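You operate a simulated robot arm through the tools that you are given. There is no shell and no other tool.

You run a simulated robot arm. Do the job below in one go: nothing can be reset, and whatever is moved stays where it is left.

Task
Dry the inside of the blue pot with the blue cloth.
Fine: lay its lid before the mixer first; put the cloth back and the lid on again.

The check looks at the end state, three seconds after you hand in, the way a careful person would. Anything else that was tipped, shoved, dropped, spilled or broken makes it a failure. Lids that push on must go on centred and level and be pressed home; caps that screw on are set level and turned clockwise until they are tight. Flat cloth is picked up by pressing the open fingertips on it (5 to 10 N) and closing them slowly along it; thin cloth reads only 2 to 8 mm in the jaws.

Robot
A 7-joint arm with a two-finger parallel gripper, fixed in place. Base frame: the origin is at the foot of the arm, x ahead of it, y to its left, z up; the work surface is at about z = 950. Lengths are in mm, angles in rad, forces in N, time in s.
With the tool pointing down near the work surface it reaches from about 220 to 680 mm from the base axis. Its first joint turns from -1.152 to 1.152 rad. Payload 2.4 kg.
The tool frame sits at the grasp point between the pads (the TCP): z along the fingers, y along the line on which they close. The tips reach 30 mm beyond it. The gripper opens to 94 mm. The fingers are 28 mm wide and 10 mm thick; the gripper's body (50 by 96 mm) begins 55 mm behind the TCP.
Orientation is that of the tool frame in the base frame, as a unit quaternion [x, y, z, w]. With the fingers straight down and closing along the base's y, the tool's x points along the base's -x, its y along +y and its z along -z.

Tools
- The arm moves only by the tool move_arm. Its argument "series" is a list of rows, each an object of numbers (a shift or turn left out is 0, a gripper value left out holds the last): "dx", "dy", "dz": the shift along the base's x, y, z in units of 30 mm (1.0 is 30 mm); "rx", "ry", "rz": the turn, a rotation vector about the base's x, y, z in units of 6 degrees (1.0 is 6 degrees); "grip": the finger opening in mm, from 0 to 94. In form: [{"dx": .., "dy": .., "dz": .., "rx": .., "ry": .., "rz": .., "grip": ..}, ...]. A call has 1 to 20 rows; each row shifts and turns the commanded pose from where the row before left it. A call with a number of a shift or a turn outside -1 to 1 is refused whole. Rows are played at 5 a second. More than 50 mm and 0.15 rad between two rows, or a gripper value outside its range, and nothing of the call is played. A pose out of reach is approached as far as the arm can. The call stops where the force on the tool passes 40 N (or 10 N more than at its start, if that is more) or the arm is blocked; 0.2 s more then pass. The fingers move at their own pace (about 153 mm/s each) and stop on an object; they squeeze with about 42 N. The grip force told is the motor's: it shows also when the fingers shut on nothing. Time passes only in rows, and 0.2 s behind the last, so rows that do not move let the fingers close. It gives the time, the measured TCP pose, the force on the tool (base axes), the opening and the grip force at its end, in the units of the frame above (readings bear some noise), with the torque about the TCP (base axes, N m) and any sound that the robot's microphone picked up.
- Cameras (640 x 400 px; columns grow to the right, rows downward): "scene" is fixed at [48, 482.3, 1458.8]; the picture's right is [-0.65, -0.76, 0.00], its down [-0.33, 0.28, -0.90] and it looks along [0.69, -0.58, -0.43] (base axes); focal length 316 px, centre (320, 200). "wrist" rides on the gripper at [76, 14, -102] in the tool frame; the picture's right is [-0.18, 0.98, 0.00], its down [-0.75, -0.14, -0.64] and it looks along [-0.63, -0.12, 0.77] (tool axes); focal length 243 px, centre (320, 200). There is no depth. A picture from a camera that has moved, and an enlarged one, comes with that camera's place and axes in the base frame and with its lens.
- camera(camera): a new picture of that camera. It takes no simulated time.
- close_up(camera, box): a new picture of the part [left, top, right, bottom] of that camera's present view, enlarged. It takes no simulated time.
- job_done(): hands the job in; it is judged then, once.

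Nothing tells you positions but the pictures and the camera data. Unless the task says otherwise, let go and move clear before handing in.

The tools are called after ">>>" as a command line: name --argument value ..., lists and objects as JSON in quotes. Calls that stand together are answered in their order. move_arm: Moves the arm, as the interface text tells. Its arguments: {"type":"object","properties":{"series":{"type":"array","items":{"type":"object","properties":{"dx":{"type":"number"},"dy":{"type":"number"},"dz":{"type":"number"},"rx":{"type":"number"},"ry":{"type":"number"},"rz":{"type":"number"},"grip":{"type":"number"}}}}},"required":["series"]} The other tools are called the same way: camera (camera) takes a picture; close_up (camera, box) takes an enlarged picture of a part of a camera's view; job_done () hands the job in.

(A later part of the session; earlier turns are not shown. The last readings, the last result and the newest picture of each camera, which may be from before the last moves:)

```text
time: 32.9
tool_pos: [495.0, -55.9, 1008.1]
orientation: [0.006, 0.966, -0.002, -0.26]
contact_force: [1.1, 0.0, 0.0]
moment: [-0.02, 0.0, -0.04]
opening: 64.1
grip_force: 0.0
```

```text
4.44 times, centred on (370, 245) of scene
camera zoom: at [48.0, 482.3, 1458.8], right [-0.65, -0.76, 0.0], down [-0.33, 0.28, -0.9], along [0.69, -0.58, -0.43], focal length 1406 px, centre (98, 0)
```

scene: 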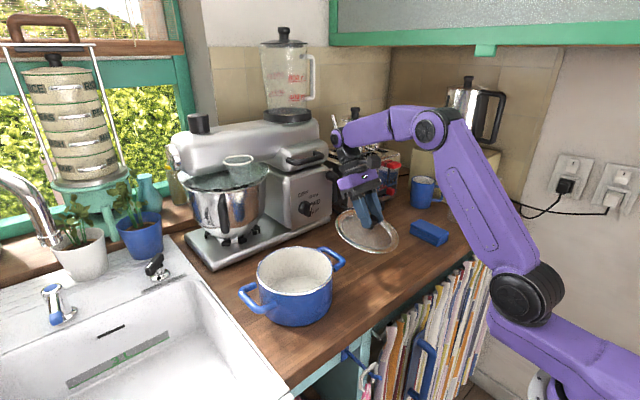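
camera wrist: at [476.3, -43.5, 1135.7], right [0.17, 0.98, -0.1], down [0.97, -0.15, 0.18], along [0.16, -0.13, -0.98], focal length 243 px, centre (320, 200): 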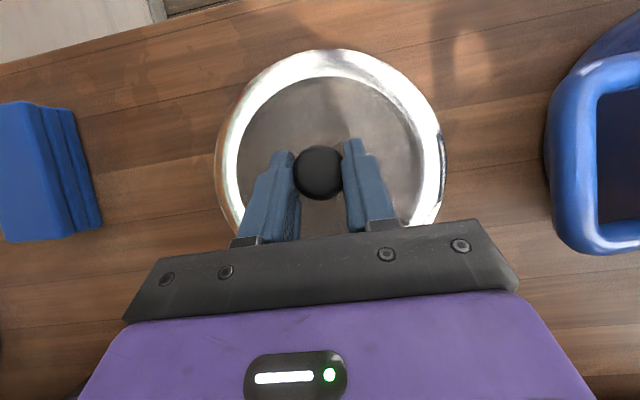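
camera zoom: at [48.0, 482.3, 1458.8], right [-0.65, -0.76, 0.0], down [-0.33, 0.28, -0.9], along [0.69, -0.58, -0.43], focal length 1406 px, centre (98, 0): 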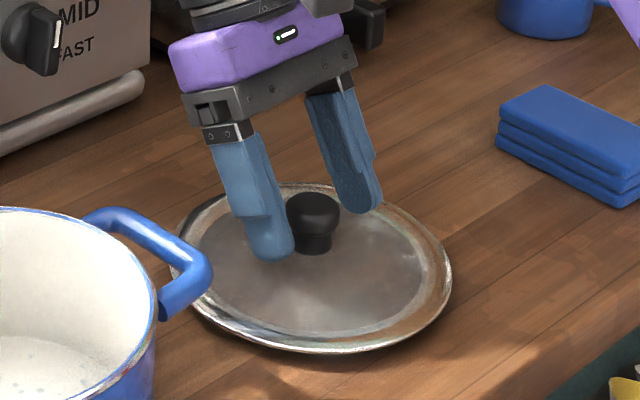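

The lid is released and lying flat. I'll rise straight up, return the tool to vertical, and look from above.

>>> move_arm --series '[{"dz": 0.5}, {"dz": 0.8}, {"dz": 1, "dx": -0.3}, {"dz": 1, "dx": -0.3, "ry": -0.8}, {"dz": 0.8, "dx": -0.2, "ry": -1}, {"ry": -1}, {"ry": -1}, {"ry": -1}, {"ry": -0.2, "dy": -0.3}, {}]'

>>> camera --camera "wrist"

>>> camera --camera "scene"

```text
time: 35.1
tool_pos: [470.7, -65.9, 1129.3]
orientation: [0.006, 1.0, -0.001, 0.0]
contact_force: [-0.2, 0.2, 0.1]
moment: [0.01, 0.0, 0.0]
opening: 63.9
grip_force: 0.0
```

```text
taken
camera wrist: at [394.3, -51.2, 1231.5], right [0.19, 0.98, 0.0], down [0.75, -0.15, 0.64], along [0.63, -0.13, -0.77], focal length 243 px, centre (320, 200)
```

wrist: 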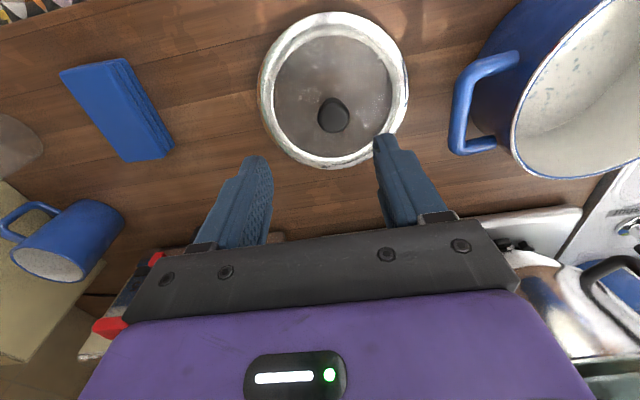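

```text
taken
```

scene: 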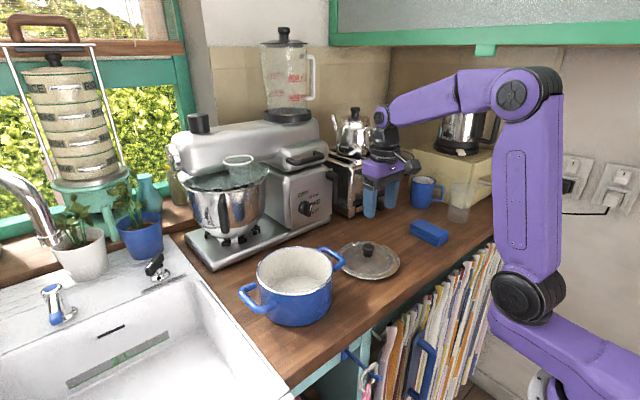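

The lid lies flat, knob up, in front of the mixer, with the pot undisturbed. Next I'll move above the cloth for a close look.

>>> move_arm --series '[{"dy": -0.8, "dz": 0.3, "grip": 90}, {"dx": -0.1, "dy": -0.9, "dz": 0.3}, {"dx": -0.1, "dy": -0.9}, {"dx": -0.1, "dy": -0.9}, {"dx": -0.1, "dy": -0.9}, {"dx": -0.1, "dy": -0.9}, {"dx": -0.1, "dy": -0.9}, {"dy": -0.8}, {"dy": -0.4}, {}]'

>>> camera --camera "wrist"

>>> close_up --camera "wrist" --box '[210, 20, 430, 180]'

>>> close_up --camera "scene" --box '[380, 190, 480, 265]'

```text
time: 37.3
tool_pos: [453.0, -288.1, 1148.0]
orientation: [0.005, 1.0, -0.001, -0.001]
contact_force: [0.2, 0.4, -0.7]
moment: [0.0, -0.01, -0.01]
opening: 90.0
grip_force: 0.0
```

```text
taken
camera wrist: at [377.6, -272.9, 1250.1], right [0.19, 0.98, 0.0], down [0.75, -0.15, 0.64], along [0.63, -0.13, -0.77], focal length 243 px, centre (320, 200)
```

wrist: 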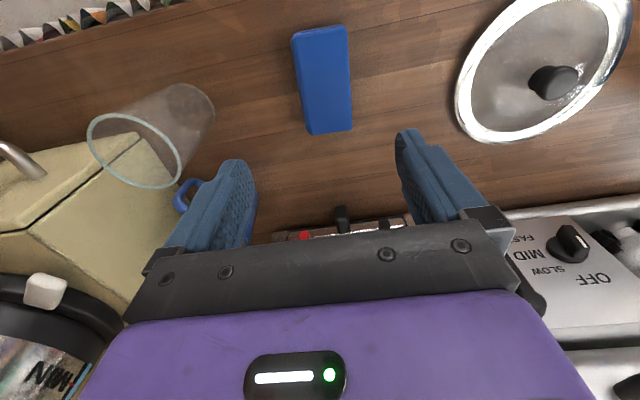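

```text
2.50 times, centred on (320, 100) of wrist
camera zoom: at [377.6, -272.9, 1250.1], right [0.19, 0.98, 0.0], down [0.75, -0.15, 0.64], along [0.63, -0.13, -0.77], focal length 606 px, centre (320, 450)
```

zoom: 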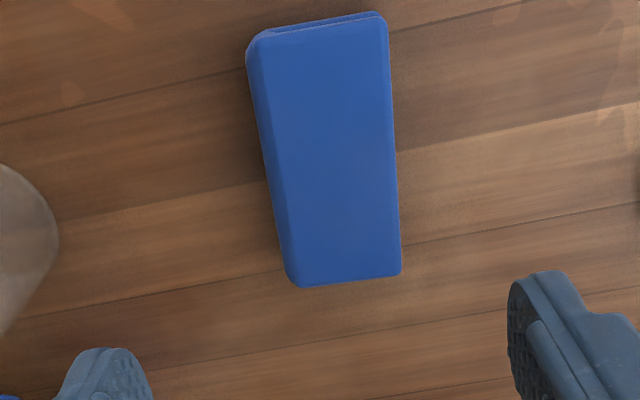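

```text
5.33 times, centred on (430, 228) of scene
camera zoom: at [48.0, 482.3, 1458.8], right [-0.65, -0.76, 0.0], down [-0.33, 0.28, -0.9], along [0.69, -0.58, -0.43], focal length 1688 px, centre (-267, 53)
```

zoom: 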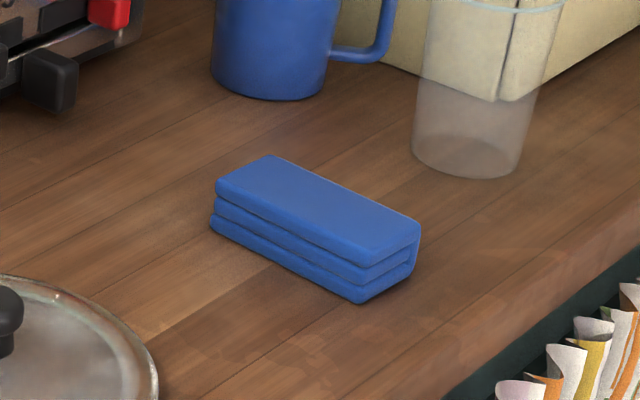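

The cloth is folded in three layers, about 100 × 52 × 22 mm, centred near (452, -281) and turned about -3°. I'll align over it and lower the open fingers on both long sides so it stays folded.

>>> move_arm --series '[{"dy": 0.25, "rz": -0.35, "dz": -0.5, "grip": 90}, {"dz": -0.9}, {"dz": -0.9}, {"dz": -0.8}, {}]'

>>> camera --camera "wrist"

>>> close_up --camera "scene" --box '[370, 160, 490, 250]'

```text
time: 38.5
tool_pos: [451.8, -279.9, 1055.1]
orientation: [0.024, 1.0, 0.0, -0.001]
contact_force: [-0.1, 0.5, 0.0]
moment: [-0.01, -0.01, 0.0]
opening: 89.8
grip_force: 0.1
```

```text
taken
camera wrist: at [377.6, -262.8, 1156.3], right [0.23, 0.97, 0.0], down [0.75, -0.18, 0.64], along [0.62, -0.15, -0.77], focal length 243 px, centre (320, 200)
```

wrist: 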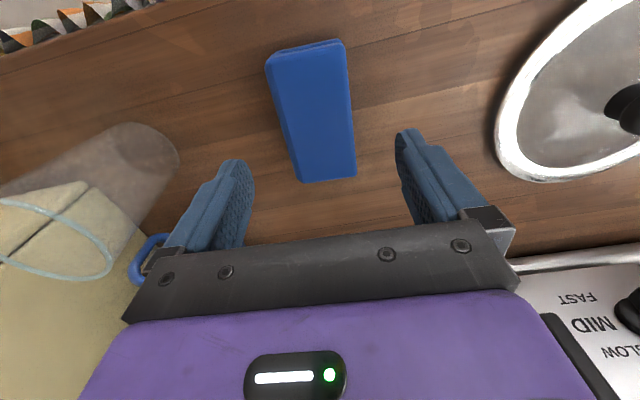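

```text
4.44 times, centred on (430, 205) of scene
camera zoom: at [48.0, 482.3, 1458.8], right [-0.65, -0.76, 0.0], down [-0.33, 0.28, -0.9], along [0.69, -0.58, -0.43], focal length 1406 px, centre (-169, 178)
```

zoom: 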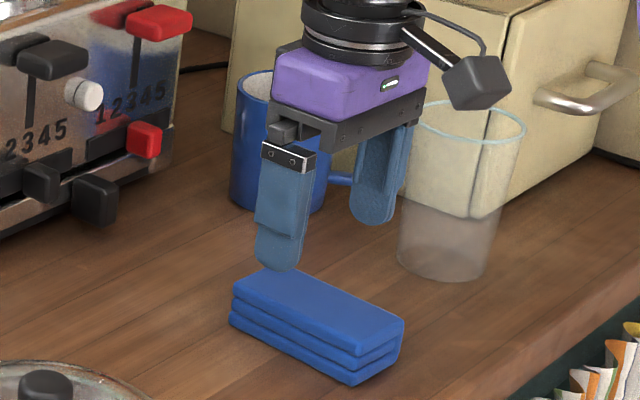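

The cloth centre refines to about (453, -282). I'll lower to put the fingertips about 8 mm above the counter, then close slowly.

>>> move_arm --series '[{"dx": 0.05, "dy": -0.06, "rz": -0.08, "dz": -0.6}, {"dz": -0.8}, {"dz": -0.6}, {"dz": -0.23}, {}]'

>>> camera --camera "wrist"

>>> close_up --camera "scene" --box '[370, 170, 490, 260]'

```text
time: 39.7
tool_pos: [452.5, -281.6, 987.9]
orientation: [0.027, 1.0, 0.0, 0.0]
contact_force: [-0.6, 0.4, 0.6]
moment: [-0.02, 0.02, -0.03]
opening: 90.1
grip_force: 0.0
```

```text
taken
camera wrist: at [377.4, -264.0, 1089.7], right [0.24, 0.97, 0.0], down [0.75, -0.18, 0.64], along [0.62, -0.15, -0.77], focal length 243 px, centre (320, 200)
```

wrist: 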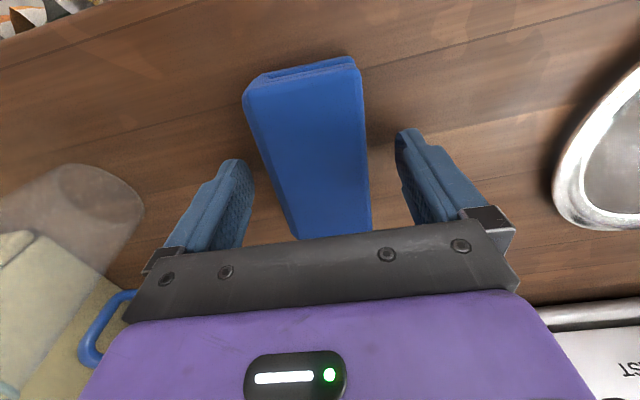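

```text
4.44 times, centred on (430, 215) of scene
camera zoom: at [48.0, 482.3, 1458.8], right [-0.65, -0.76, 0.0], down [-0.33, 0.28, -0.9], along [0.69, -0.58, -0.43], focal length 1406 px, centre (-169, 133)
```

zoom: 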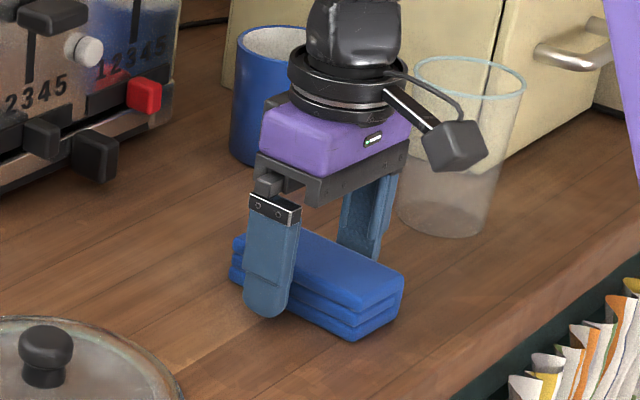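

The fingers straddle the cloth evenly. Closing slowly now.

>>> move_arm --series '[{"grip": 78}, {"grip": 70}, {"grip": 64}, {"grip": 60}, {"grip": 56}, {"grip": 53}, {"grip": 50}, {"grip": 47}, {"grip": 44}, {}]'

>>> camera --camera "wrist"

>>> close_up --camera "scene" --box '[370, 170, 490, 260]'

```text
time: 41.9
tool_pos: [451.4, -281.5, 988.7]
orientation: [0.027, 1.0, -0.001, 0.0]
contact_force: [-0.3, -1.6, 8.2]
moment: [0.06, 0.06, -0.02]
opening: 53.8
grip_force: 42.1
```

```text
taken
camera wrist: at [377.5, -264.1, 1090.3], right [0.24, 0.97, 0.0], down [0.75, -0.18, 0.64], along [0.62, -0.15, -0.77], focal length 243 px, centre (320, 200)
```

wrist: 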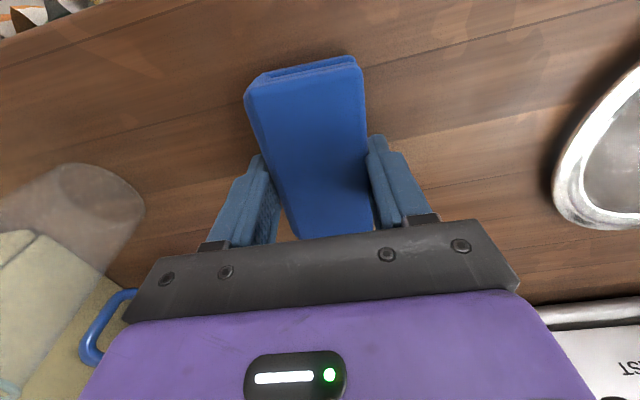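

```text
4.44 times, centred on (430, 215) of scene
camera zoom: at [47.8, 482.3, 1458.8], right [-0.65, -0.76, 0.0], down [-0.33, 0.28, -0.9], along [0.69, -0.58, -0.43], focal length 1406 px, centre (-169, 133)
```

zoom: 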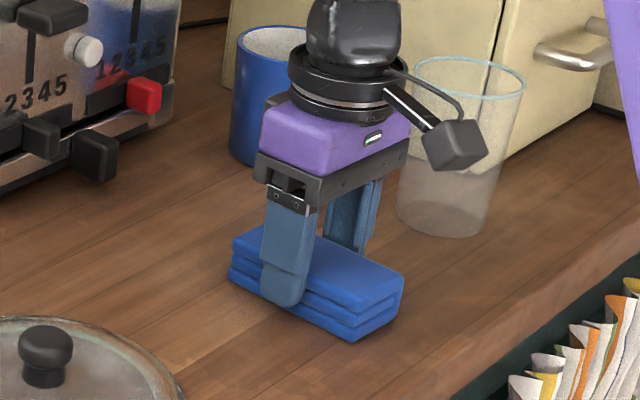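

The cloth is held at 53.8 mm, still neatly folded. Its home pose is TCP (452, -281.5, 988) at yaw about -3°. Lifting now.

>>> move_arm --series '[{"dz": 0.2}, {"dz": 0.3}, {"dz": 0.6}, {"dz": 0.9}, {"dz": 1.0}, {"dz": 1.0}, {}]'

>>> camera --camera "wrist"

>>> close_up --camera "scene" --box '[350, 110, 510, 230]'

```text
time: 43.5
tool_pos: [454.9, -282.1, 1109.1]
orientation: [0.027, 1.0, -0.001, 0.0]
contact_force: [1.2, -0.1, 0.3]
moment: [-0.01, 0.01, 0.0]
opening: 53.9
grip_force: 41.8
```

```text
taken
camera wrist: at [379.7, -265.2, 1211.9], right [0.24, 0.97, 0.0], down [0.75, -0.18, 0.64], along [0.62, -0.15, -0.77], focal length 243 px, centre (320, 200)
```

wrist: 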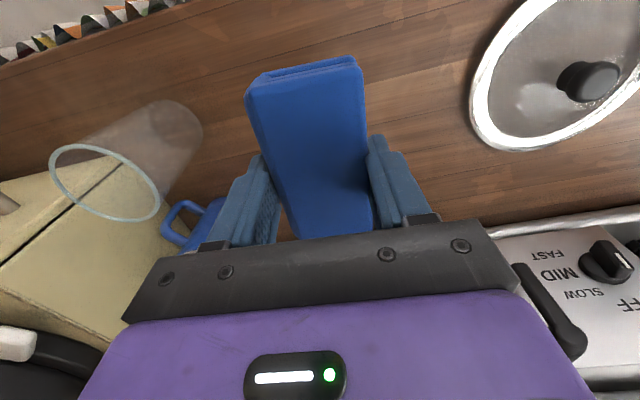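

```text
3.33 times, centred on (430, 170) of scene
camera zoom: at [48.0, 482.3, 1458.8], right [-0.65, -0.76, 0.0], down [-0.33, 0.28, -0.9], along [0.69, -0.58, -0.43], focal length 1055 px, centre (-47, 300)
```

zoom: 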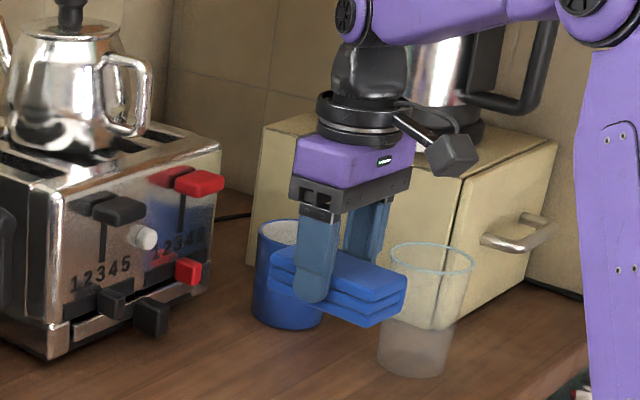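

The cloth is held firmly and level. I'll carry it across, high above the lid, to a spot over the pot.

>>> move_arm --series '[{"dz": 0.7, "dy": 0.3}, {"dz": 0.7, "dy": 0.7}, {"dz": 0.6, "dy": 0.9}, {"dy": 1}, {"dy": 1}, {"dy": 1}, {"dy": 1}, {"dy": 1}, {"dy": 1}, {"dy": 1}, {"dy": 1, "dx": 0.1}, {"dy": 1, "dx": 0.2}, {"dy": 1, "dx": 0.2}, {"dy": 1, "dx": 0.2}, {"dy": 0.9, "dx": 0.2}, {"dy": 0.7, "dx": 0.1}, {"dy": 0.6, "dx": 0.1}, {"dy": 0.2}, {}]'

>>> camera --camera "wrist"

>>> camera --camera "scene"

```text
time: 47.5
tool_pos: [486.6, 176.1, 1166.6]
orientation: [0.027, 1.0, -0.001, -0.001]
contact_force: [-0.4, 0.5, 0.1]
moment: [0.01, 0.01, -0.05]
opening: 53.6
grip_force: 42.3
```

```text
taken
camera wrist: at [411.5, 194.5, 1268.0], right [0.24, 0.97, 0.0], down [0.75, -0.18, 0.64], along [0.62, -0.15, -0.77], focal length 243 px, centre (320, 200)
```

wrist: 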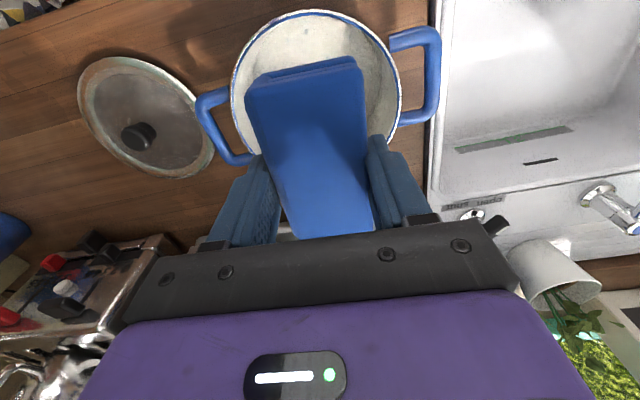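

```text
taken
```

scene: 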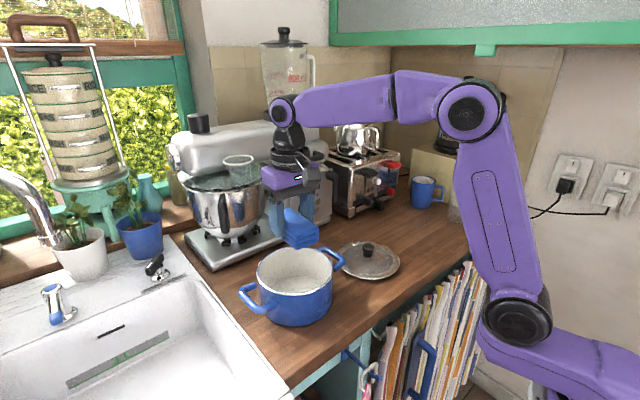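

I'm over the pot; its centre comes out at about (489, 171) with an outer radius of around 78 mm. I'll check the droplets inside and the cloth's alignment.

>>> close_up --camera "scene" --box '[235, 190, 355, 335]'

>>> close_up --camera "wrist" --box '[180, 0, 440, 190]'

```text
2.76 times, centred on (295, 262) of scene
camera zoom: at [48.0, 482.3, 1458.8], right [-0.65, -0.76, 0.0], down [-0.33, 0.28, -0.9], along [0.69, -0.58, -0.43], focal length 873 px, centre (389, 28)
```

zoom: 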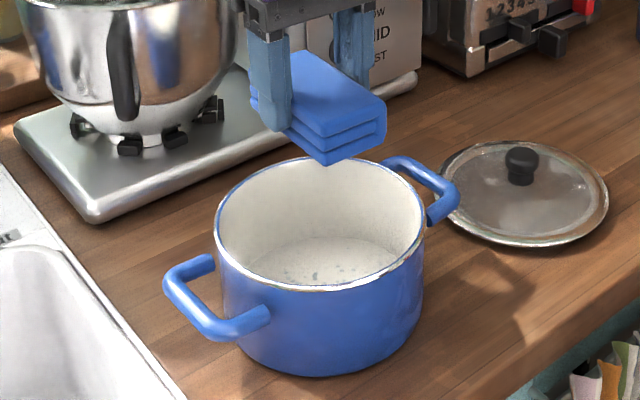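

```text
2.11 times, centred on (310, 95) of wrist
camera zoom: at [411.5, 194.5, 1268.0], right [0.24, 0.97, 0.0], down [0.75, -0.18, 0.64], along [0.62, -0.15, -0.77], focal length 511 px, centre (341, 421)
```

zoom: 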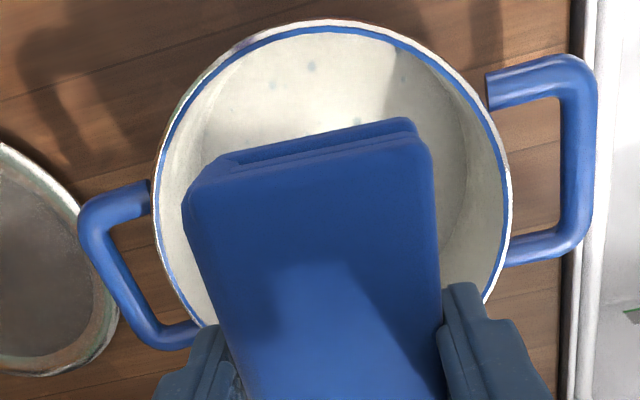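

Droplets sit on the pot's floor. The cloth should just fit inside with about 15 mm of clearance at its corners, so I'll centre it and lower to just above the rim.

>>> move_arm --series '[{"dx": 0.08, "dy": -0.15, "dz": -0.5}, {"dz": -0.9}, {"dz": -0.8}, {}]'

>>> close_up --camera "scene" --box '[235, 190, 355, 335]'

>>> close_up --camera "wrist" --box '[150, 0, 470, 240]'

```text
time: 48.5
tool_pos: [489.8, 173.3, 1103.0]
orientation: [0.027, 1.0, -0.001, -0.001]
contact_force: [-0.5, 1.1, -0.8]
moment: [-0.03, 0.01, 0.01]
opening: 53.6
grip_force: 42.1
```

```text
2.76 times, centred on (295, 262) of scene
camera zoom: at [48.0, 482.3, 1458.8], right [-0.65, -0.76, 0.0], down [-0.33, 0.28, -0.9], along [0.69, -0.58, -0.43], focal length 873 px, centre (389, 28)
```

zoom: 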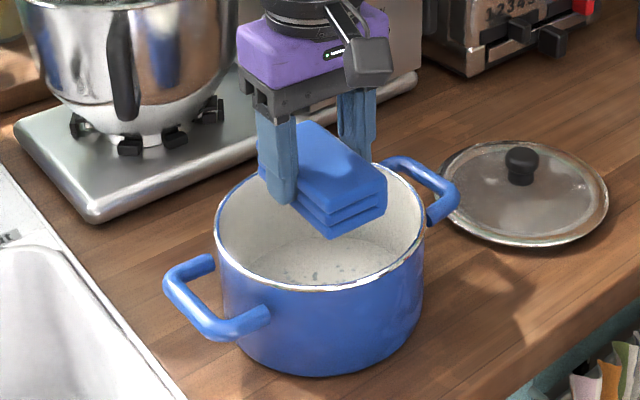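

```text
1.67 times, centred on (310, 120) of wrist
camera zoom: at [414.2, 191.3, 1204.3], right [0.24, 0.97, 0.0], down [0.75, -0.18, 0.64], along [0.62, -0.15, -0.77], focal length 404 px, centre (337, 333)
```

zoom: 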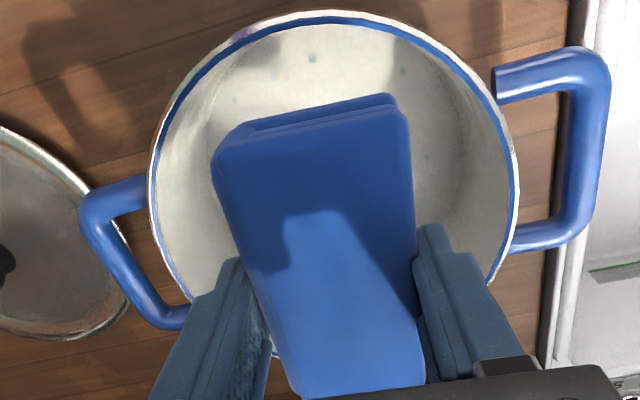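

The pot centre confirms at about (491.5, 171). I'll lower the cloth into the pot and then feel for the floor.

>>> move_arm --series '[{"dy": -0.07, "dz": -0.4}, {"dz": -0.6}, {"dz": -0.7}, {"dz": -0.7}, {"dz": -0.5}, {"dz": -0.3}, {}]'

>>> camera --camera "wrist"

>>> close_up --camera "scene" --box '[235, 190, 355, 335]'

```text
time: 50.1
tool_pos: [490.1, 169.1, 1005.9]
orientation: [0.027, 1.0, -0.001, -0.001]
contact_force: [0.6, 0.0, -0.6]
moment: [-0.02, -0.01, 0.02]
opening: 53.9
grip_force: 42.3
```

```text
taken
camera wrist: at [414.8, 186.7, 1107.9], right [0.24, 0.97, 0.0], down [0.75, -0.18, 0.64], along [0.62, -0.15, -0.77], focal length 243 px, centre (320, 200)
```

wrist: 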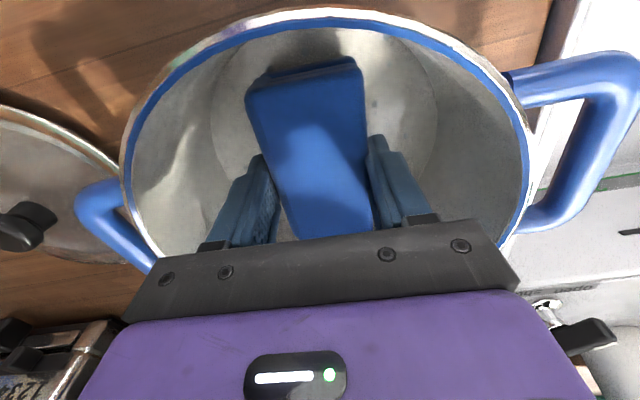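

```text
2.76 times, centred on (295, 262) of scene
camera zoom: at [48.0, 482.3, 1458.8], right [-0.65, -0.76, 0.0], down [-0.33, 0.28, -0.9], along [0.69, -0.58, -0.43], focal length 873 px, centre (389, 28)
```

zoom: 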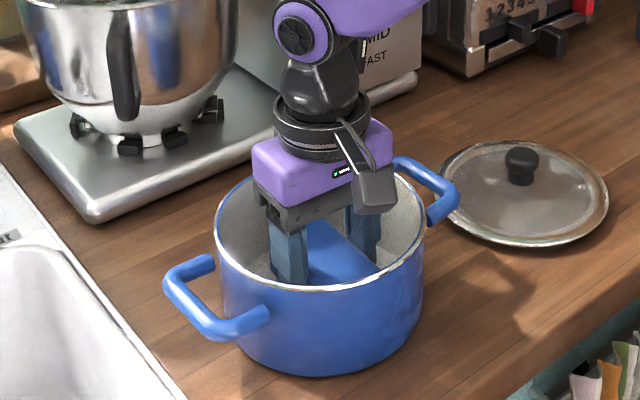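

The cloth is inside the pot, just above the floor. Lowering in small steps until contact.

>>> move_arm --series '[{"dz": -0.15}, {"dz": -0.12}, {"dz": -0.07}, {}]'

```text
time: 51.1
tool_pos: [488.7, 169.3, 997.1]
orientation: [0.027, 1.0, -0.001, -0.001]
contact_force: [-0.7, -0.1, -0.6]
moment: [0.0, -0.02, -0.01]
opening: 53.6
grip_force: 42.1
```

>>> move_arm --series '[{"dz": -0.06}, {"dz": -0.05}, {}]'

```text
time: 51.9
tool_pos: [489.5, 170.2, 994.9]
orientation: [0.027, 1.0, 0.0, -0.001]
contact_force: [-0.9, -4.0, 13.9]
moment: [-0.06, 0.22, 0.0]
opening: 53.8
grip_force: 41.9
```

The cloth is on the floor with 14 N, so I'll ease off slightly and start gentle sliding strokes across it.

>>> move_arm --series '[{"dz": 0.02}, {"dy": 0.2}, {"dy": 0.2}, {"dy": 0.15}, {"dy": -0.2}, {"dy": -0.2}, {"dy": -0.2}, {"dy": -0.2}, {"dy": -0.2}, {"dy": -0.15}, {"dy": 0.2}, {"dy": 0.2}, {"dy": 0.2}, {}]'

>>> camera --camera "wrist"

>>> close_up --camera "scene" --box '[235, 190, 355, 335]'

```text
time: 54.3
tool_pos: [488.8, 154.0, 993.8]
orientation: [0.027, 1.0, -0.001, 0.0]
contact_force: [-0.9, -0.4, 6.0]
moment: [0.1, 0.09, 0.04]
opening: 53.8
grip_force: 41.9
stopped in row 11: the force on the tool passed its limit at 43 N (the readings are from after the stop); the commanded pose is now the measured one
```

```text
taken
camera wrist: at [414.6, 172.2, 1095.2], right [0.24, 0.97, 0.0], down [0.74, -0.18, 0.64], along [0.62, -0.15, -0.77], focal length 243 px, centre (320, 200)
```

wrist: 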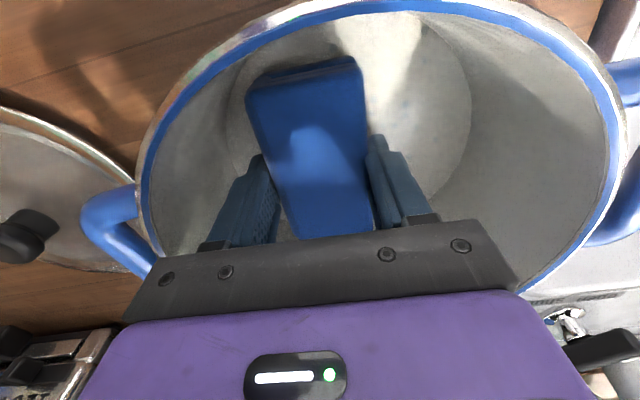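

```text
2.76 times, centred on (295, 262) of scene
camera zoom: at [47.9, 482.2, 1458.8], right [-0.65, -0.76, 0.0], down [-0.33, 0.28, -0.9], along [0.69, -0.58, -0.43], focal length 873 px, centre (389, 28)
```

zoom: 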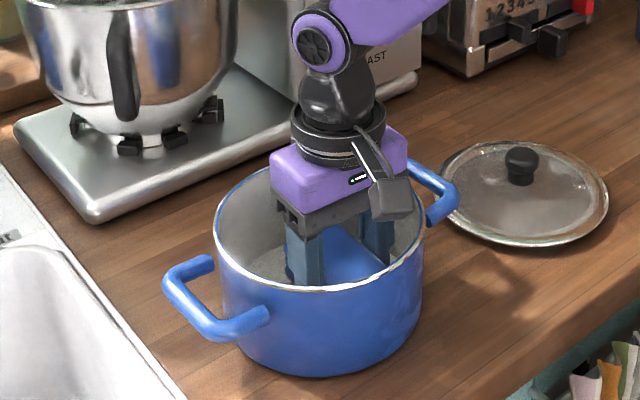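

The cloth's corner met the curved edge of the pot's floor, so I'll keep strokes smaller. The pot itself hasn't moved. I'll return to the centre and wipe by turning the cloth in place.

>>> move_arm --series '[{"dy": 0.19}, {"dy": 0.19}, {"dy": 0.19}, {}]'

```text
time: 55.3
tool_pos: [490.2, 171.3, 994.3]
orientation: [0.028, 1.0, -0.001, 0.001]
contact_force: [1.3, -4.7, 10.9]
moment: [-0.05, -0.08, -0.06]
opening: 53.7
grip_force: 42.2
```

>>> move_arm --series '[{"rz": 0.6}, {"rz": 0.8}, {"rz": 0.8}, {"rz": 0.8}, {"rz": 0.8}, {"rz": 0.8}, {"rz": 0.8}, {"rz": 0.8}, {"rz": 0.8}, {"rz": 0.8}, {"rz": 0.8}, {"rz": 0.8}, {}]'

>>> camera --camera "scene"

>>> camera --camera "wrist"

```text
time: 58.1
tool_pos: [490.1, 173.2, 994.3]
orientation: [-0.449, 0.893, -0.001, 0.0]
contact_force: [-0.2, 0.8, 26.5]
moment: [0.14, 0.18, -0.23]
opening: 53.7
grip_force: 42.4
```

```text
taken
```

scene: 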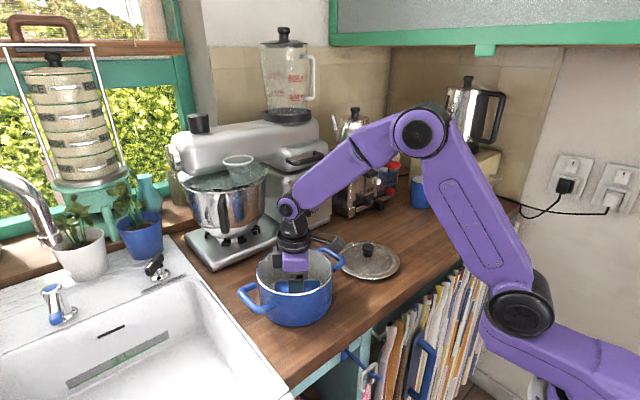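

```text
taken
camera wrist: at [433.2, 118.4, 1095.0], right [-0.68, 0.73, 0.0], down [0.56, 0.52, 0.64], along [0.47, 0.44, -0.77], focal length 243 px, centre (320, 200)
```

wrist: 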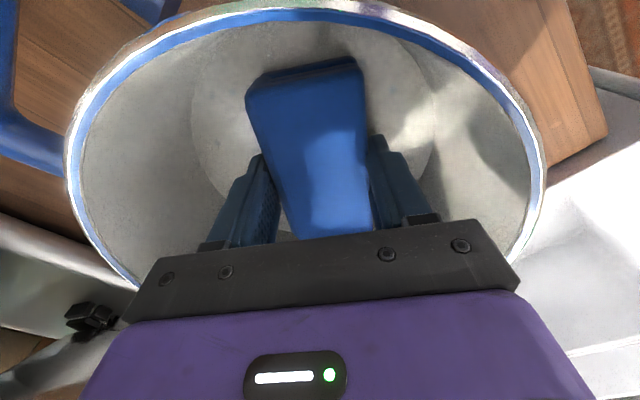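

The cloth turned about 57° with no trouble, though the pressure rose to 26 N. I'll ease it off and look at the floor area for droplets.

>>> move_arm --series '[{"dz": 0.04}, {}]'

>>> close_up --camera "wrist" --box '[60, 0, 560, 240]'

>>> close_up --camera "scene" --box '[235, 220, 355, 320]'

```text
time: 58.7
tool_pos: [489.3, 170.3, 994.7]
orientation: [-0.449, 0.893, -0.001, 0.0]
contact_force: [1.0, 2.7, 5.8]
moment: [0.34, -0.25, -0.02]
opening: 53.5
grip_force: 42.1
```

```text
1.28 times, centred on (310, 120) of wrist
camera zoom: at [432.6, 117.8, 1095.5], right [-0.68, 0.73, 0.0], down [0.56, 0.52, 0.64], along [0.47, 0.43, -0.77], focal length 311 px, centre (333, 302)
```

zoom: 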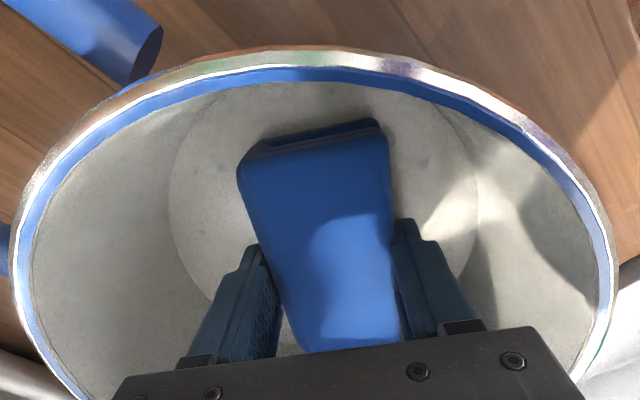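

```text
4.00 times, centred on (295, 270) of scene
camera zoom: at [47.9, 482.3, 1458.8], right [-0.65, -0.76, 0.0], down [-0.33, 0.28, -0.9], along [0.69, -0.58, -0.43], focal length 1266 px, centre (420, -80)
```

zoom: 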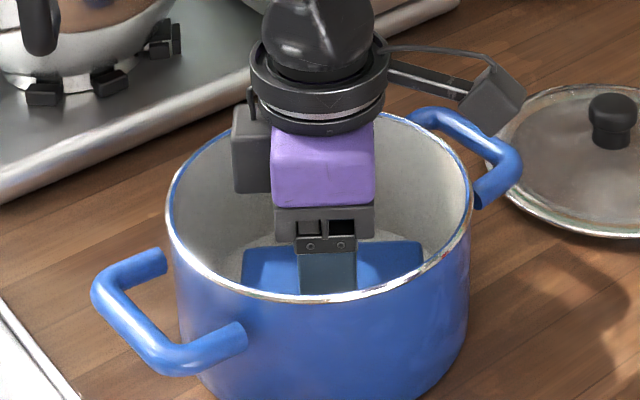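

Most droplets near the cloth are gone, but a faint one remains off to the side. I'll now rotate back through about 110° with a small circular offset so the corners sweep the outer floor.

>>> move_arm --series '[{"dx": 0.2, "rz": -0.9}, {"dx": -0.027, "dy": 0.1, "rz": -0.97}, {"dx": -0.073, "dy": 0.073, "rz": -0.97}, {"dx": -0.1, "dy": 0.027, "rz": -0.97}, {"dx": -0.1, "dy": -0.027, "rz": -0.97}, {"dx": -0.073, "dy": -0.073, "rz": -0.97}, {"dx": -0.027, "dy": -0.1, "rz": -0.97}, {"dx": 0.027, "dy": -0.1, "rz": -0.97}, {"dx": 0.073, "dy": -0.073, "rz": -0.97}, {"dx": 0.1, "dy": -0.027, "rz": -0.97}, {"dx": 0.1, "dy": 0.027, "rz": -0.97}, {"dx": 0.073, "dy": 0.073, "rz": -0.97}, {"dx": 0.027, "dy": 0.1, "rz": -0.97}, {"dx": -0.027, "dy": 0.1, "rz": -0.97}, {"dx": -0.073, "dy": 0.073, "rz": -0.97}, {"dx": -0.1, "dy": 0.027, "rz": -0.97}, {"dy": -0.2, "rz": -0.97}, {"rz": -0.97}, {"rz": -0.9}, {}]'

>>> camera --camera "wrist"

>>> close_up --camera "scene" --box '[235, 220, 355, 320]'

```text
time: 62.9
tool_pos: [488.6, 171.3, 993.1]
orientation: [0.474, 0.881, 0.0, 0.0]
contact_force: [-0.4, 0.4, 2.4]
moment: [0.06, -0.01, -0.01]
opening: 53.9
grip_force: 41.9
```

```text
taken
camera wrist: at [459.6, 242.5, 1095.4], right [0.92, 0.39, 0.0], down [0.3, -0.71, 0.64], along [0.25, -0.59, -0.77], focal length 243 px, centre (320, 200)
```

wrist: 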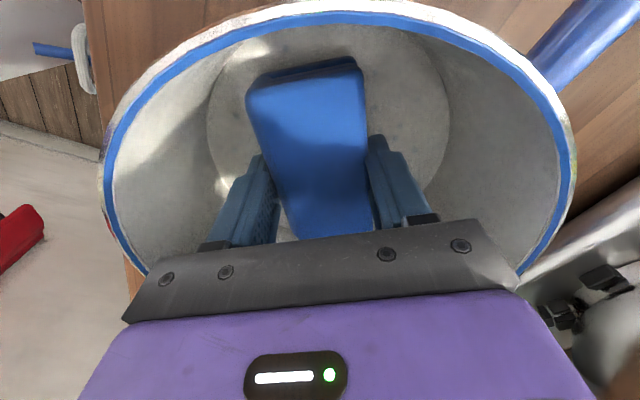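

```text
4.00 times, centred on (295, 270) of scene
camera zoom: at [47.9, 482.3, 1458.8], right [-0.65, -0.76, 0.0], down [-0.33, 0.28, -0.9], along [0.69, -0.58, -0.43], focal length 1266 px, centre (420, -80)
```

zoom: 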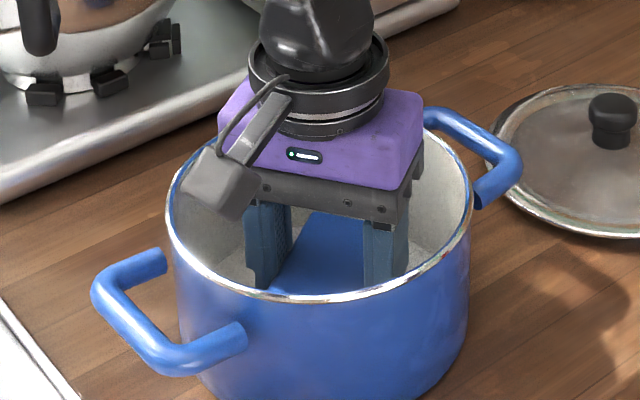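

No droplets are visible from this side now, and contact is light at 2.4 N. I'll press slightly more and sweep back the other way.

>>> move_arm --series '[{"dz": -0.03, "dx": -0.2, "rz": 0.9}, {"dx": 0.027, "dy": 0.1, "rz": 0.97}, {"dx": 0.073, "dy": 0.073, "rz": 0.97}, {"dx": 0.1, "dy": 0.027, "rz": 0.97}, {"dx": 0.1, "dy": -0.027, "rz": 0.97}, {"dx": 0.073, "dy": -0.073, "rz": 0.97}, {"dx": 0.027, "dy": -0.1, "rz": 0.97}, {"dx": -0.027, "dy": -0.1, "rz": 0.97}, {"dx": -0.073, "dy": -0.073, "rz": 0.97}, {"dx": -0.1, "dy": -0.027, "rz": 0.97}, {"dx": -0.1, "dy": 0.027, "rz": 0.97}, {"dx": -0.073, "dy": 0.073, "rz": 0.97}, {"dx": -0.027, "dy": 0.1, "rz": 0.97}, {"dx": 0.027, "dy": 0.1, "rz": 0.97}, {"dx": 0.073, "dy": 0.073, "rz": 0.97}, {"dx": 0.1, "dy": 0.027, "rz": 0.97}, {"dy": -0.2, "rz": 0.97}, {"rz": 0.97}, {"rz": 0.9}, {}]'

>>> camera --camera "wrist"

```text
time: 67.1
tool_pos: [490.7, 172.2, 993.6]
orientation: [-0.449, 0.893, 0.0, 0.0]
contact_force: [2.8, -1.4, 15.2]
moment: [0.19, -0.09, -0.09]
opening: 53.7
grip_force: 42.2
```

```text
taken
camera wrist: at [433.2, 118.7, 1095.2], right [-0.68, 0.73, 0.0], down [0.56, 0.52, 0.64], along [0.47, 0.43, -0.77], focal length 243 px, centre (320, 200)
```

wrist: 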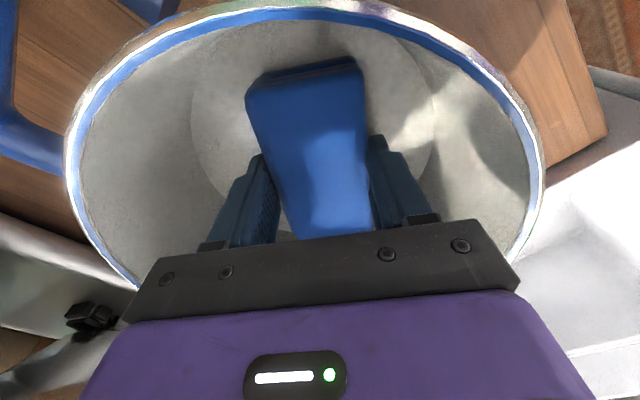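

The visible floor looks clean now. I'll lift the cloth out and step back to inspect the inside of the pot.

>>> move_arm --series '[{"dz": 0.3}, {"dz": 0.6}, {"dz": 0.9}, {"dz": 1.0}, {"dz": 1.0}, {"dz": 1.0, "rz": -0.9}, {"dx": -0.5, "dz": 0.5, "rz": -0.97}, {"dx": -0.8, "rz": -0.97}, {"dx": -0.8, "rz": -0.97}, {"dx": -0.5, "rz": -0.97}, {"rz": -0.97}, {"rz": -0.97}, {"rz": -0.97}, {"rz": -0.9}, {"rz": -0.75}, {}]'

>>> camera --camera "wrist"

>>> close_up --camera "scene" --box '[235, 220, 355, 320]'

```text
time: 70.5
tool_pos: [411.9, 172.0, 1152.8]
orientation: [0.025, 1.0, -0.001, 0.0]
contact_force: [-0.7, 0.2, -0.6]
moment: [-0.02, -0.02, 0.02]
opening: 53.9
grip_force: 42.4
```

```text
taken
camera wrist: at [336.8, 188.1, 1254.3], right [0.23, 0.97, 0.0], down [0.75, -0.18, 0.64], along [0.62, -0.15, -0.77], focal length 243 px, centre (320, 200)
```

wrist: 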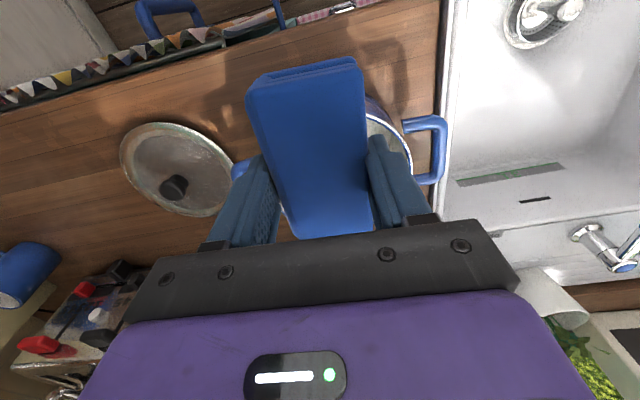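

```text
4.00 times, centred on (295, 270) of scene
camera zoom: at [48.0, 482.3, 1458.8], right [-0.65, -0.76, 0.0], down [-0.33, 0.28, -0.9], along [0.69, -0.58, -0.43], focal length 1266 px, centre (420, -80)
```

zoom: 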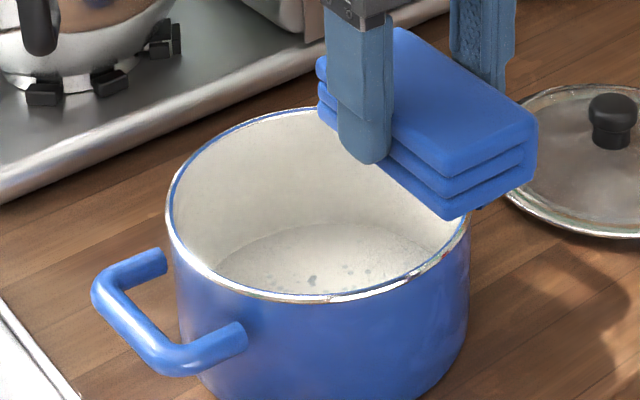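

Some droplets still show near the middle of the floor from the scene camera. I'll shift sideways to get a clear wrist view of the whole pot interior.

>>> move_arm --series '[{"dy": -0.8, "dz": 0.4}, {"dy": -0.9, "dx": 0.4}, {"dy": -0.9, "dx": 0.4}, {"dy": -0.8, "dx": 0.4}, {}]'

>>> camera --camera "wrist"

>>> close_up --camera "wrist" --box '[370, 0, 590, 160]'

>>> close_up --camera "scene" --box '[250, 240, 340, 307]'

```text
time: 71.7
tool_pos: [447.3, 68.0, 1165.4]
orientation: [0.025, 1.0, -0.001, 0.0]
contact_force: [0.4, 0.4, 0.0]
moment: [0.0, 0.01, 0.02]
opening: 53.9
grip_force: 41.8
```

```text
taken
camera wrist: at [371.9, 85.3, 1267.0], right [0.23, 0.97, 0.0], down [0.75, -0.18, 0.64], along [0.62, -0.15, -0.77], focal length 243 px, centre (320, 200)
```

wrist: 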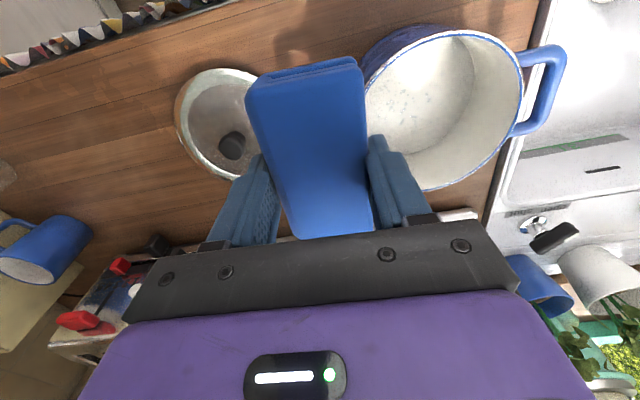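

```text
2.50 times, centred on (480, 80) of wrist
camera zoom: at [371.9, 85.3, 1267.0], right [0.23, 0.97, 0.0], down [0.75, -0.18, 0.64], along [0.62, -0.15, -0.77], focal length 606 px, centre (-80, 500)
```

zoom: 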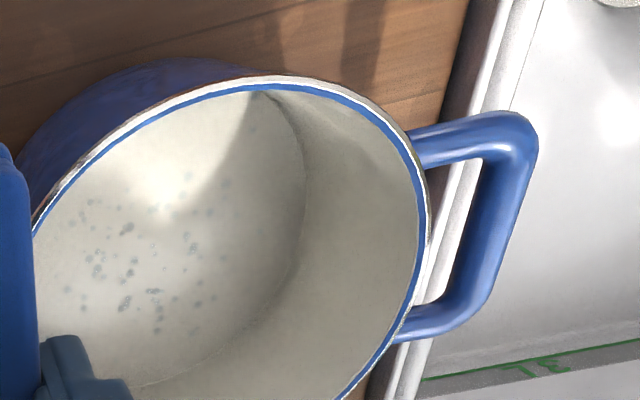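

```text
5.97 times, centred on (295, 274) of scene
camera zoom: at [48.0, 482.3, 1458.8], right [-0.65, -0.76, 0.0], down [-0.33, 0.28, -0.9], along [0.69, -0.58, -0.43], focal length 1889 px, centre (469, -239)
```

zoom: 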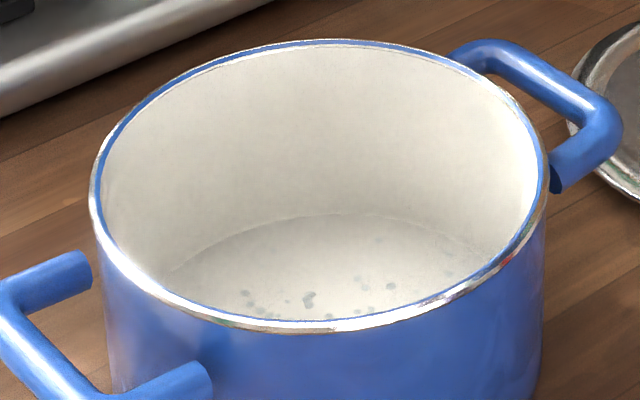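

The droplets in the middle persist, so I need to know whether the cloth or the fingertips are touching the floor. I'll look at how the cloth now sits in the grip.

>>> close_up --camera "scene" --box '[270, 160, 370, 260]'

>>> camera --camera "scene"

```text
4.00 times, centred on (320, 210) of scene
camera zoom: at [48.0, 482.3, 1458.8], right [-0.65, -0.76, 0.0], down [-0.33, 0.28, -0.9], along [0.69, -0.58, -0.43], focal length 1266 px, centre (320, 160)
```

zoom: 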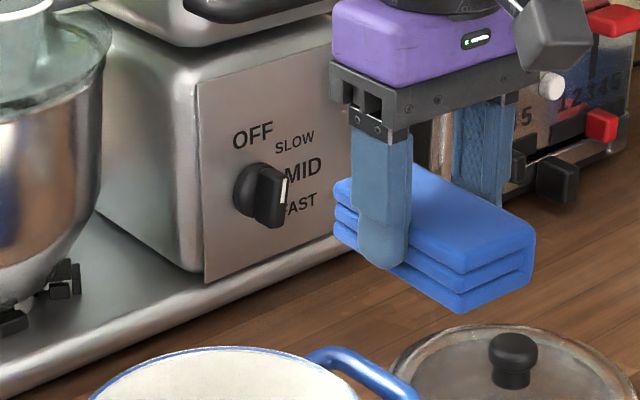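

```text
taken
```

scene: 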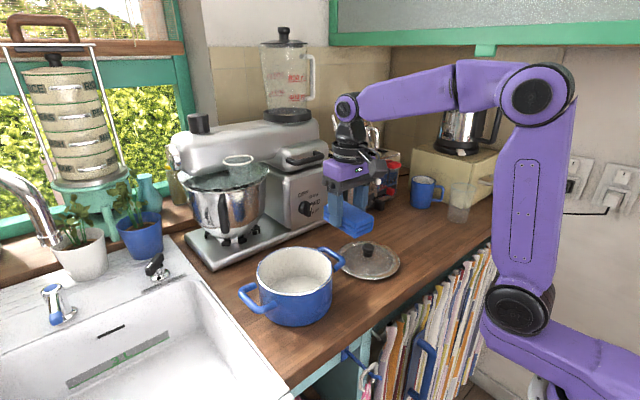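

>>> close_up --camera "scene" --box '[315, 190, 380, 245]'

>>> close_up --camera "wrist" --box '[220, 40, 420, 250]'

```text
7.27 times, centred on (348, 218) of scene
camera zoom: at [48.0, 482.3, 1458.8], right [-0.65, -0.76, 0.0], down [-0.33, 0.28, -0.9], along [0.69, -0.58, -0.43], focal length 2302 px, centre (120, 73)
```

zoom: 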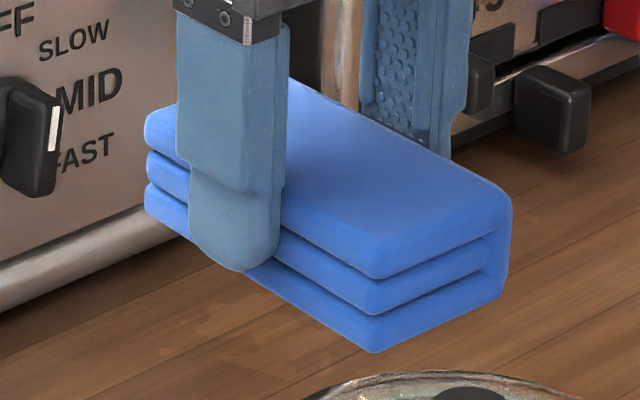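

```text
1.90 times, centred on (320, 145) of wrist
camera zoom: at [371.9, 85.3, 1267.0], right [0.23, 0.97, 0.0], down [0.75, -0.18, 0.64], along [0.62, -0.15, -0.77], focal length 462 px, centre (320, 305)
```

zoom: 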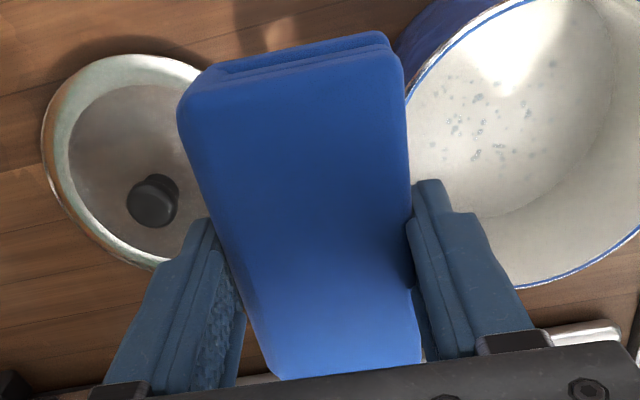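

The cloth protrudes about 7 mm below the fingertips, so it was the cloth touching. I'll take the same close-up as before wiping to compare the droplets directly.

>>> close_up --camera "scene" --box '[235, 190, 355, 335]'

>>> close_up --camera "wrist" --box '[360, 20, 520, 140]'

```text
2.76 times, centred on (295, 262) of scene
camera zoom: at [48.0, 482.3, 1458.8], right [-0.65, -0.76, 0.0], down [-0.33, 0.28, -0.9], along [0.69, -0.58, -0.43], focal length 873 px, centre (389, 28)
```

zoom: 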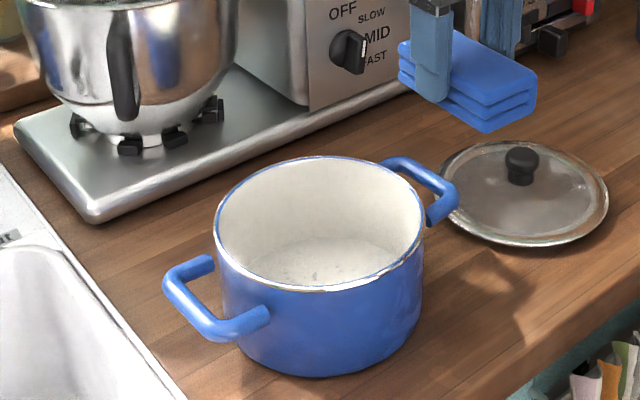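

```text
3.33 times, centred on (440, 80) of wrist
camera zoom: at [371.9, 85.3, 1267.0], right [0.23, 0.97, 0.0], down [0.75, -0.18, 0.64], along [0.62, -0.15, -0.77], focal length 809 px, centre (-80, 600)
```

zoom: 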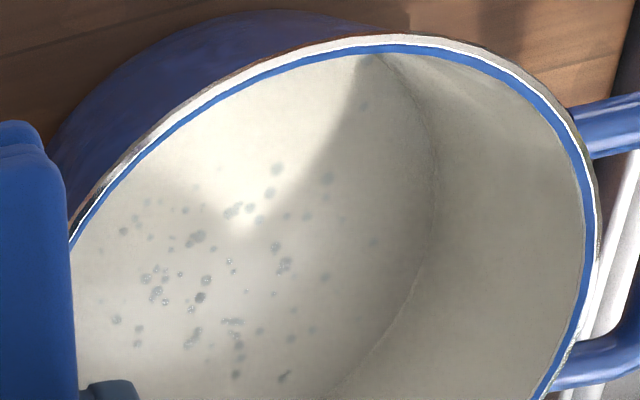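

The droplets are fainter than before but not gone; the middle got little sliding when I only turned the cloth. I'll go back in and use real back-and-forth strokes with steady pressure.

>>> move_arm --series '[{"dx": 0.35, "dy": 0.8}, {"dx": 0.35, "dy": 0.9}, {"dx": 0.35, "dy": 0.9}, {"dx": 0.35, "dy": 0.8, "dz": -0.3}, {"dz": -0.8}, {"dz": -0.9}, {"dz": -0.9}, {"dz": -0.9}, {"dz": -0.8}, {"dz": -0.5}, {}]'

```text
time: 74.1
tool_pos: [489.3, 169.3, 1010.7]
orientation: [0.024, 1.0, -0.001, 0.0]
contact_force: [-0.7, -0.3, -0.5]
moment: [-0.01, 0.01, -0.01]
opening: 53.7
grip_force: 42.2
```

>>> move_arm --series '[{"dz": -0.3, "dy": 0.05}, {"dz": -0.15}, {"dz": -0.08}, {}]'

```text
time: 75.1
tool_pos: [488.6, 173.0, 994.5]
orientation: [0.024, 1.0, -0.001, 0.0]
contact_force: [-0.4, 0.0, -0.8]
moment: [-0.01, 0.02, -0.01]
opening: 53.9
grip_force: 41.8
```

>>> move_arm --series '[{"dz": -0.04}, {"dz": -0.02}, {}]'

```text
time: 75.9
tool_pos: [490.7, 172.7, 993.7]
orientation: [0.024, 1.0, 0.0, 0.001]
contact_force: [-0.5, 2.5, 6.4]
moment: [0.13, 0.19, -0.01]
opening: 53.8
grip_force: 41.9
```

Contact is at 6 N. Starting back-and-forth strokes in y, then in x.

>>> move_arm --series '[{"dz": -0.01, "dy": 0.27}, {"dy": -0.3}, {"dy": -0.3}, {"dy": 0.3}, {"dy": 0.3}, {"dy": -0.3}, {"dy": -0.3}, {"dy": 0.3}, {"dy": 0.3}, {"dy": -0.3}, {"dx": 0.22}, {"dx": -0.22}, {"dx": -0.22}, {"dx": 0.22}, {"dx": 0.22}, {"dx": -0.22}, {"dx": -0.22}, {"dx": 0.22}, {}]'

>>> close_up --camera "wrist" --box '[100, 0, 580, 250]'

```text
time: 77.7
tool_pos: [491.0, 168.9, 993.8]
orientation: [0.023, 1.0, -0.001, 0.002]
contact_force: [0.2, -0.2, 5.6]
moment: [0.16, -0.18, 0.01]
opening: 53.7
grip_force: 41.8
stopped in row 9: the force on the tool passed its limit at 42 N (the readings are from after the stop); the commanded pose is now the measured one
```

```text
1.33 times, centred on (340, 125) of wrist
camera zoom: at [415.1, 186.5, 1095.1], right [0.23, 0.97, 0.0], down [0.74, -0.17, 0.64], along [0.63, -0.15, -0.76], focal length 324 px, centre (293, 300)
```

zoom: 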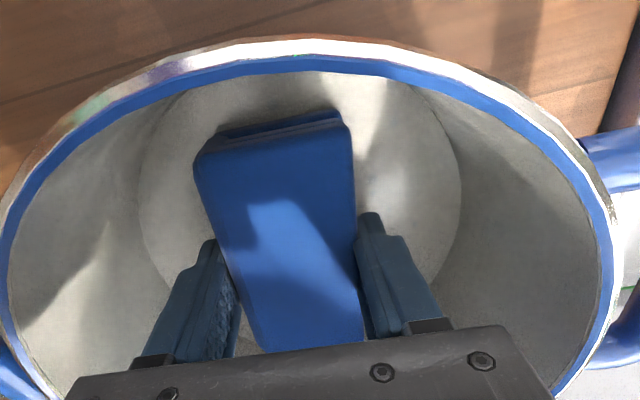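

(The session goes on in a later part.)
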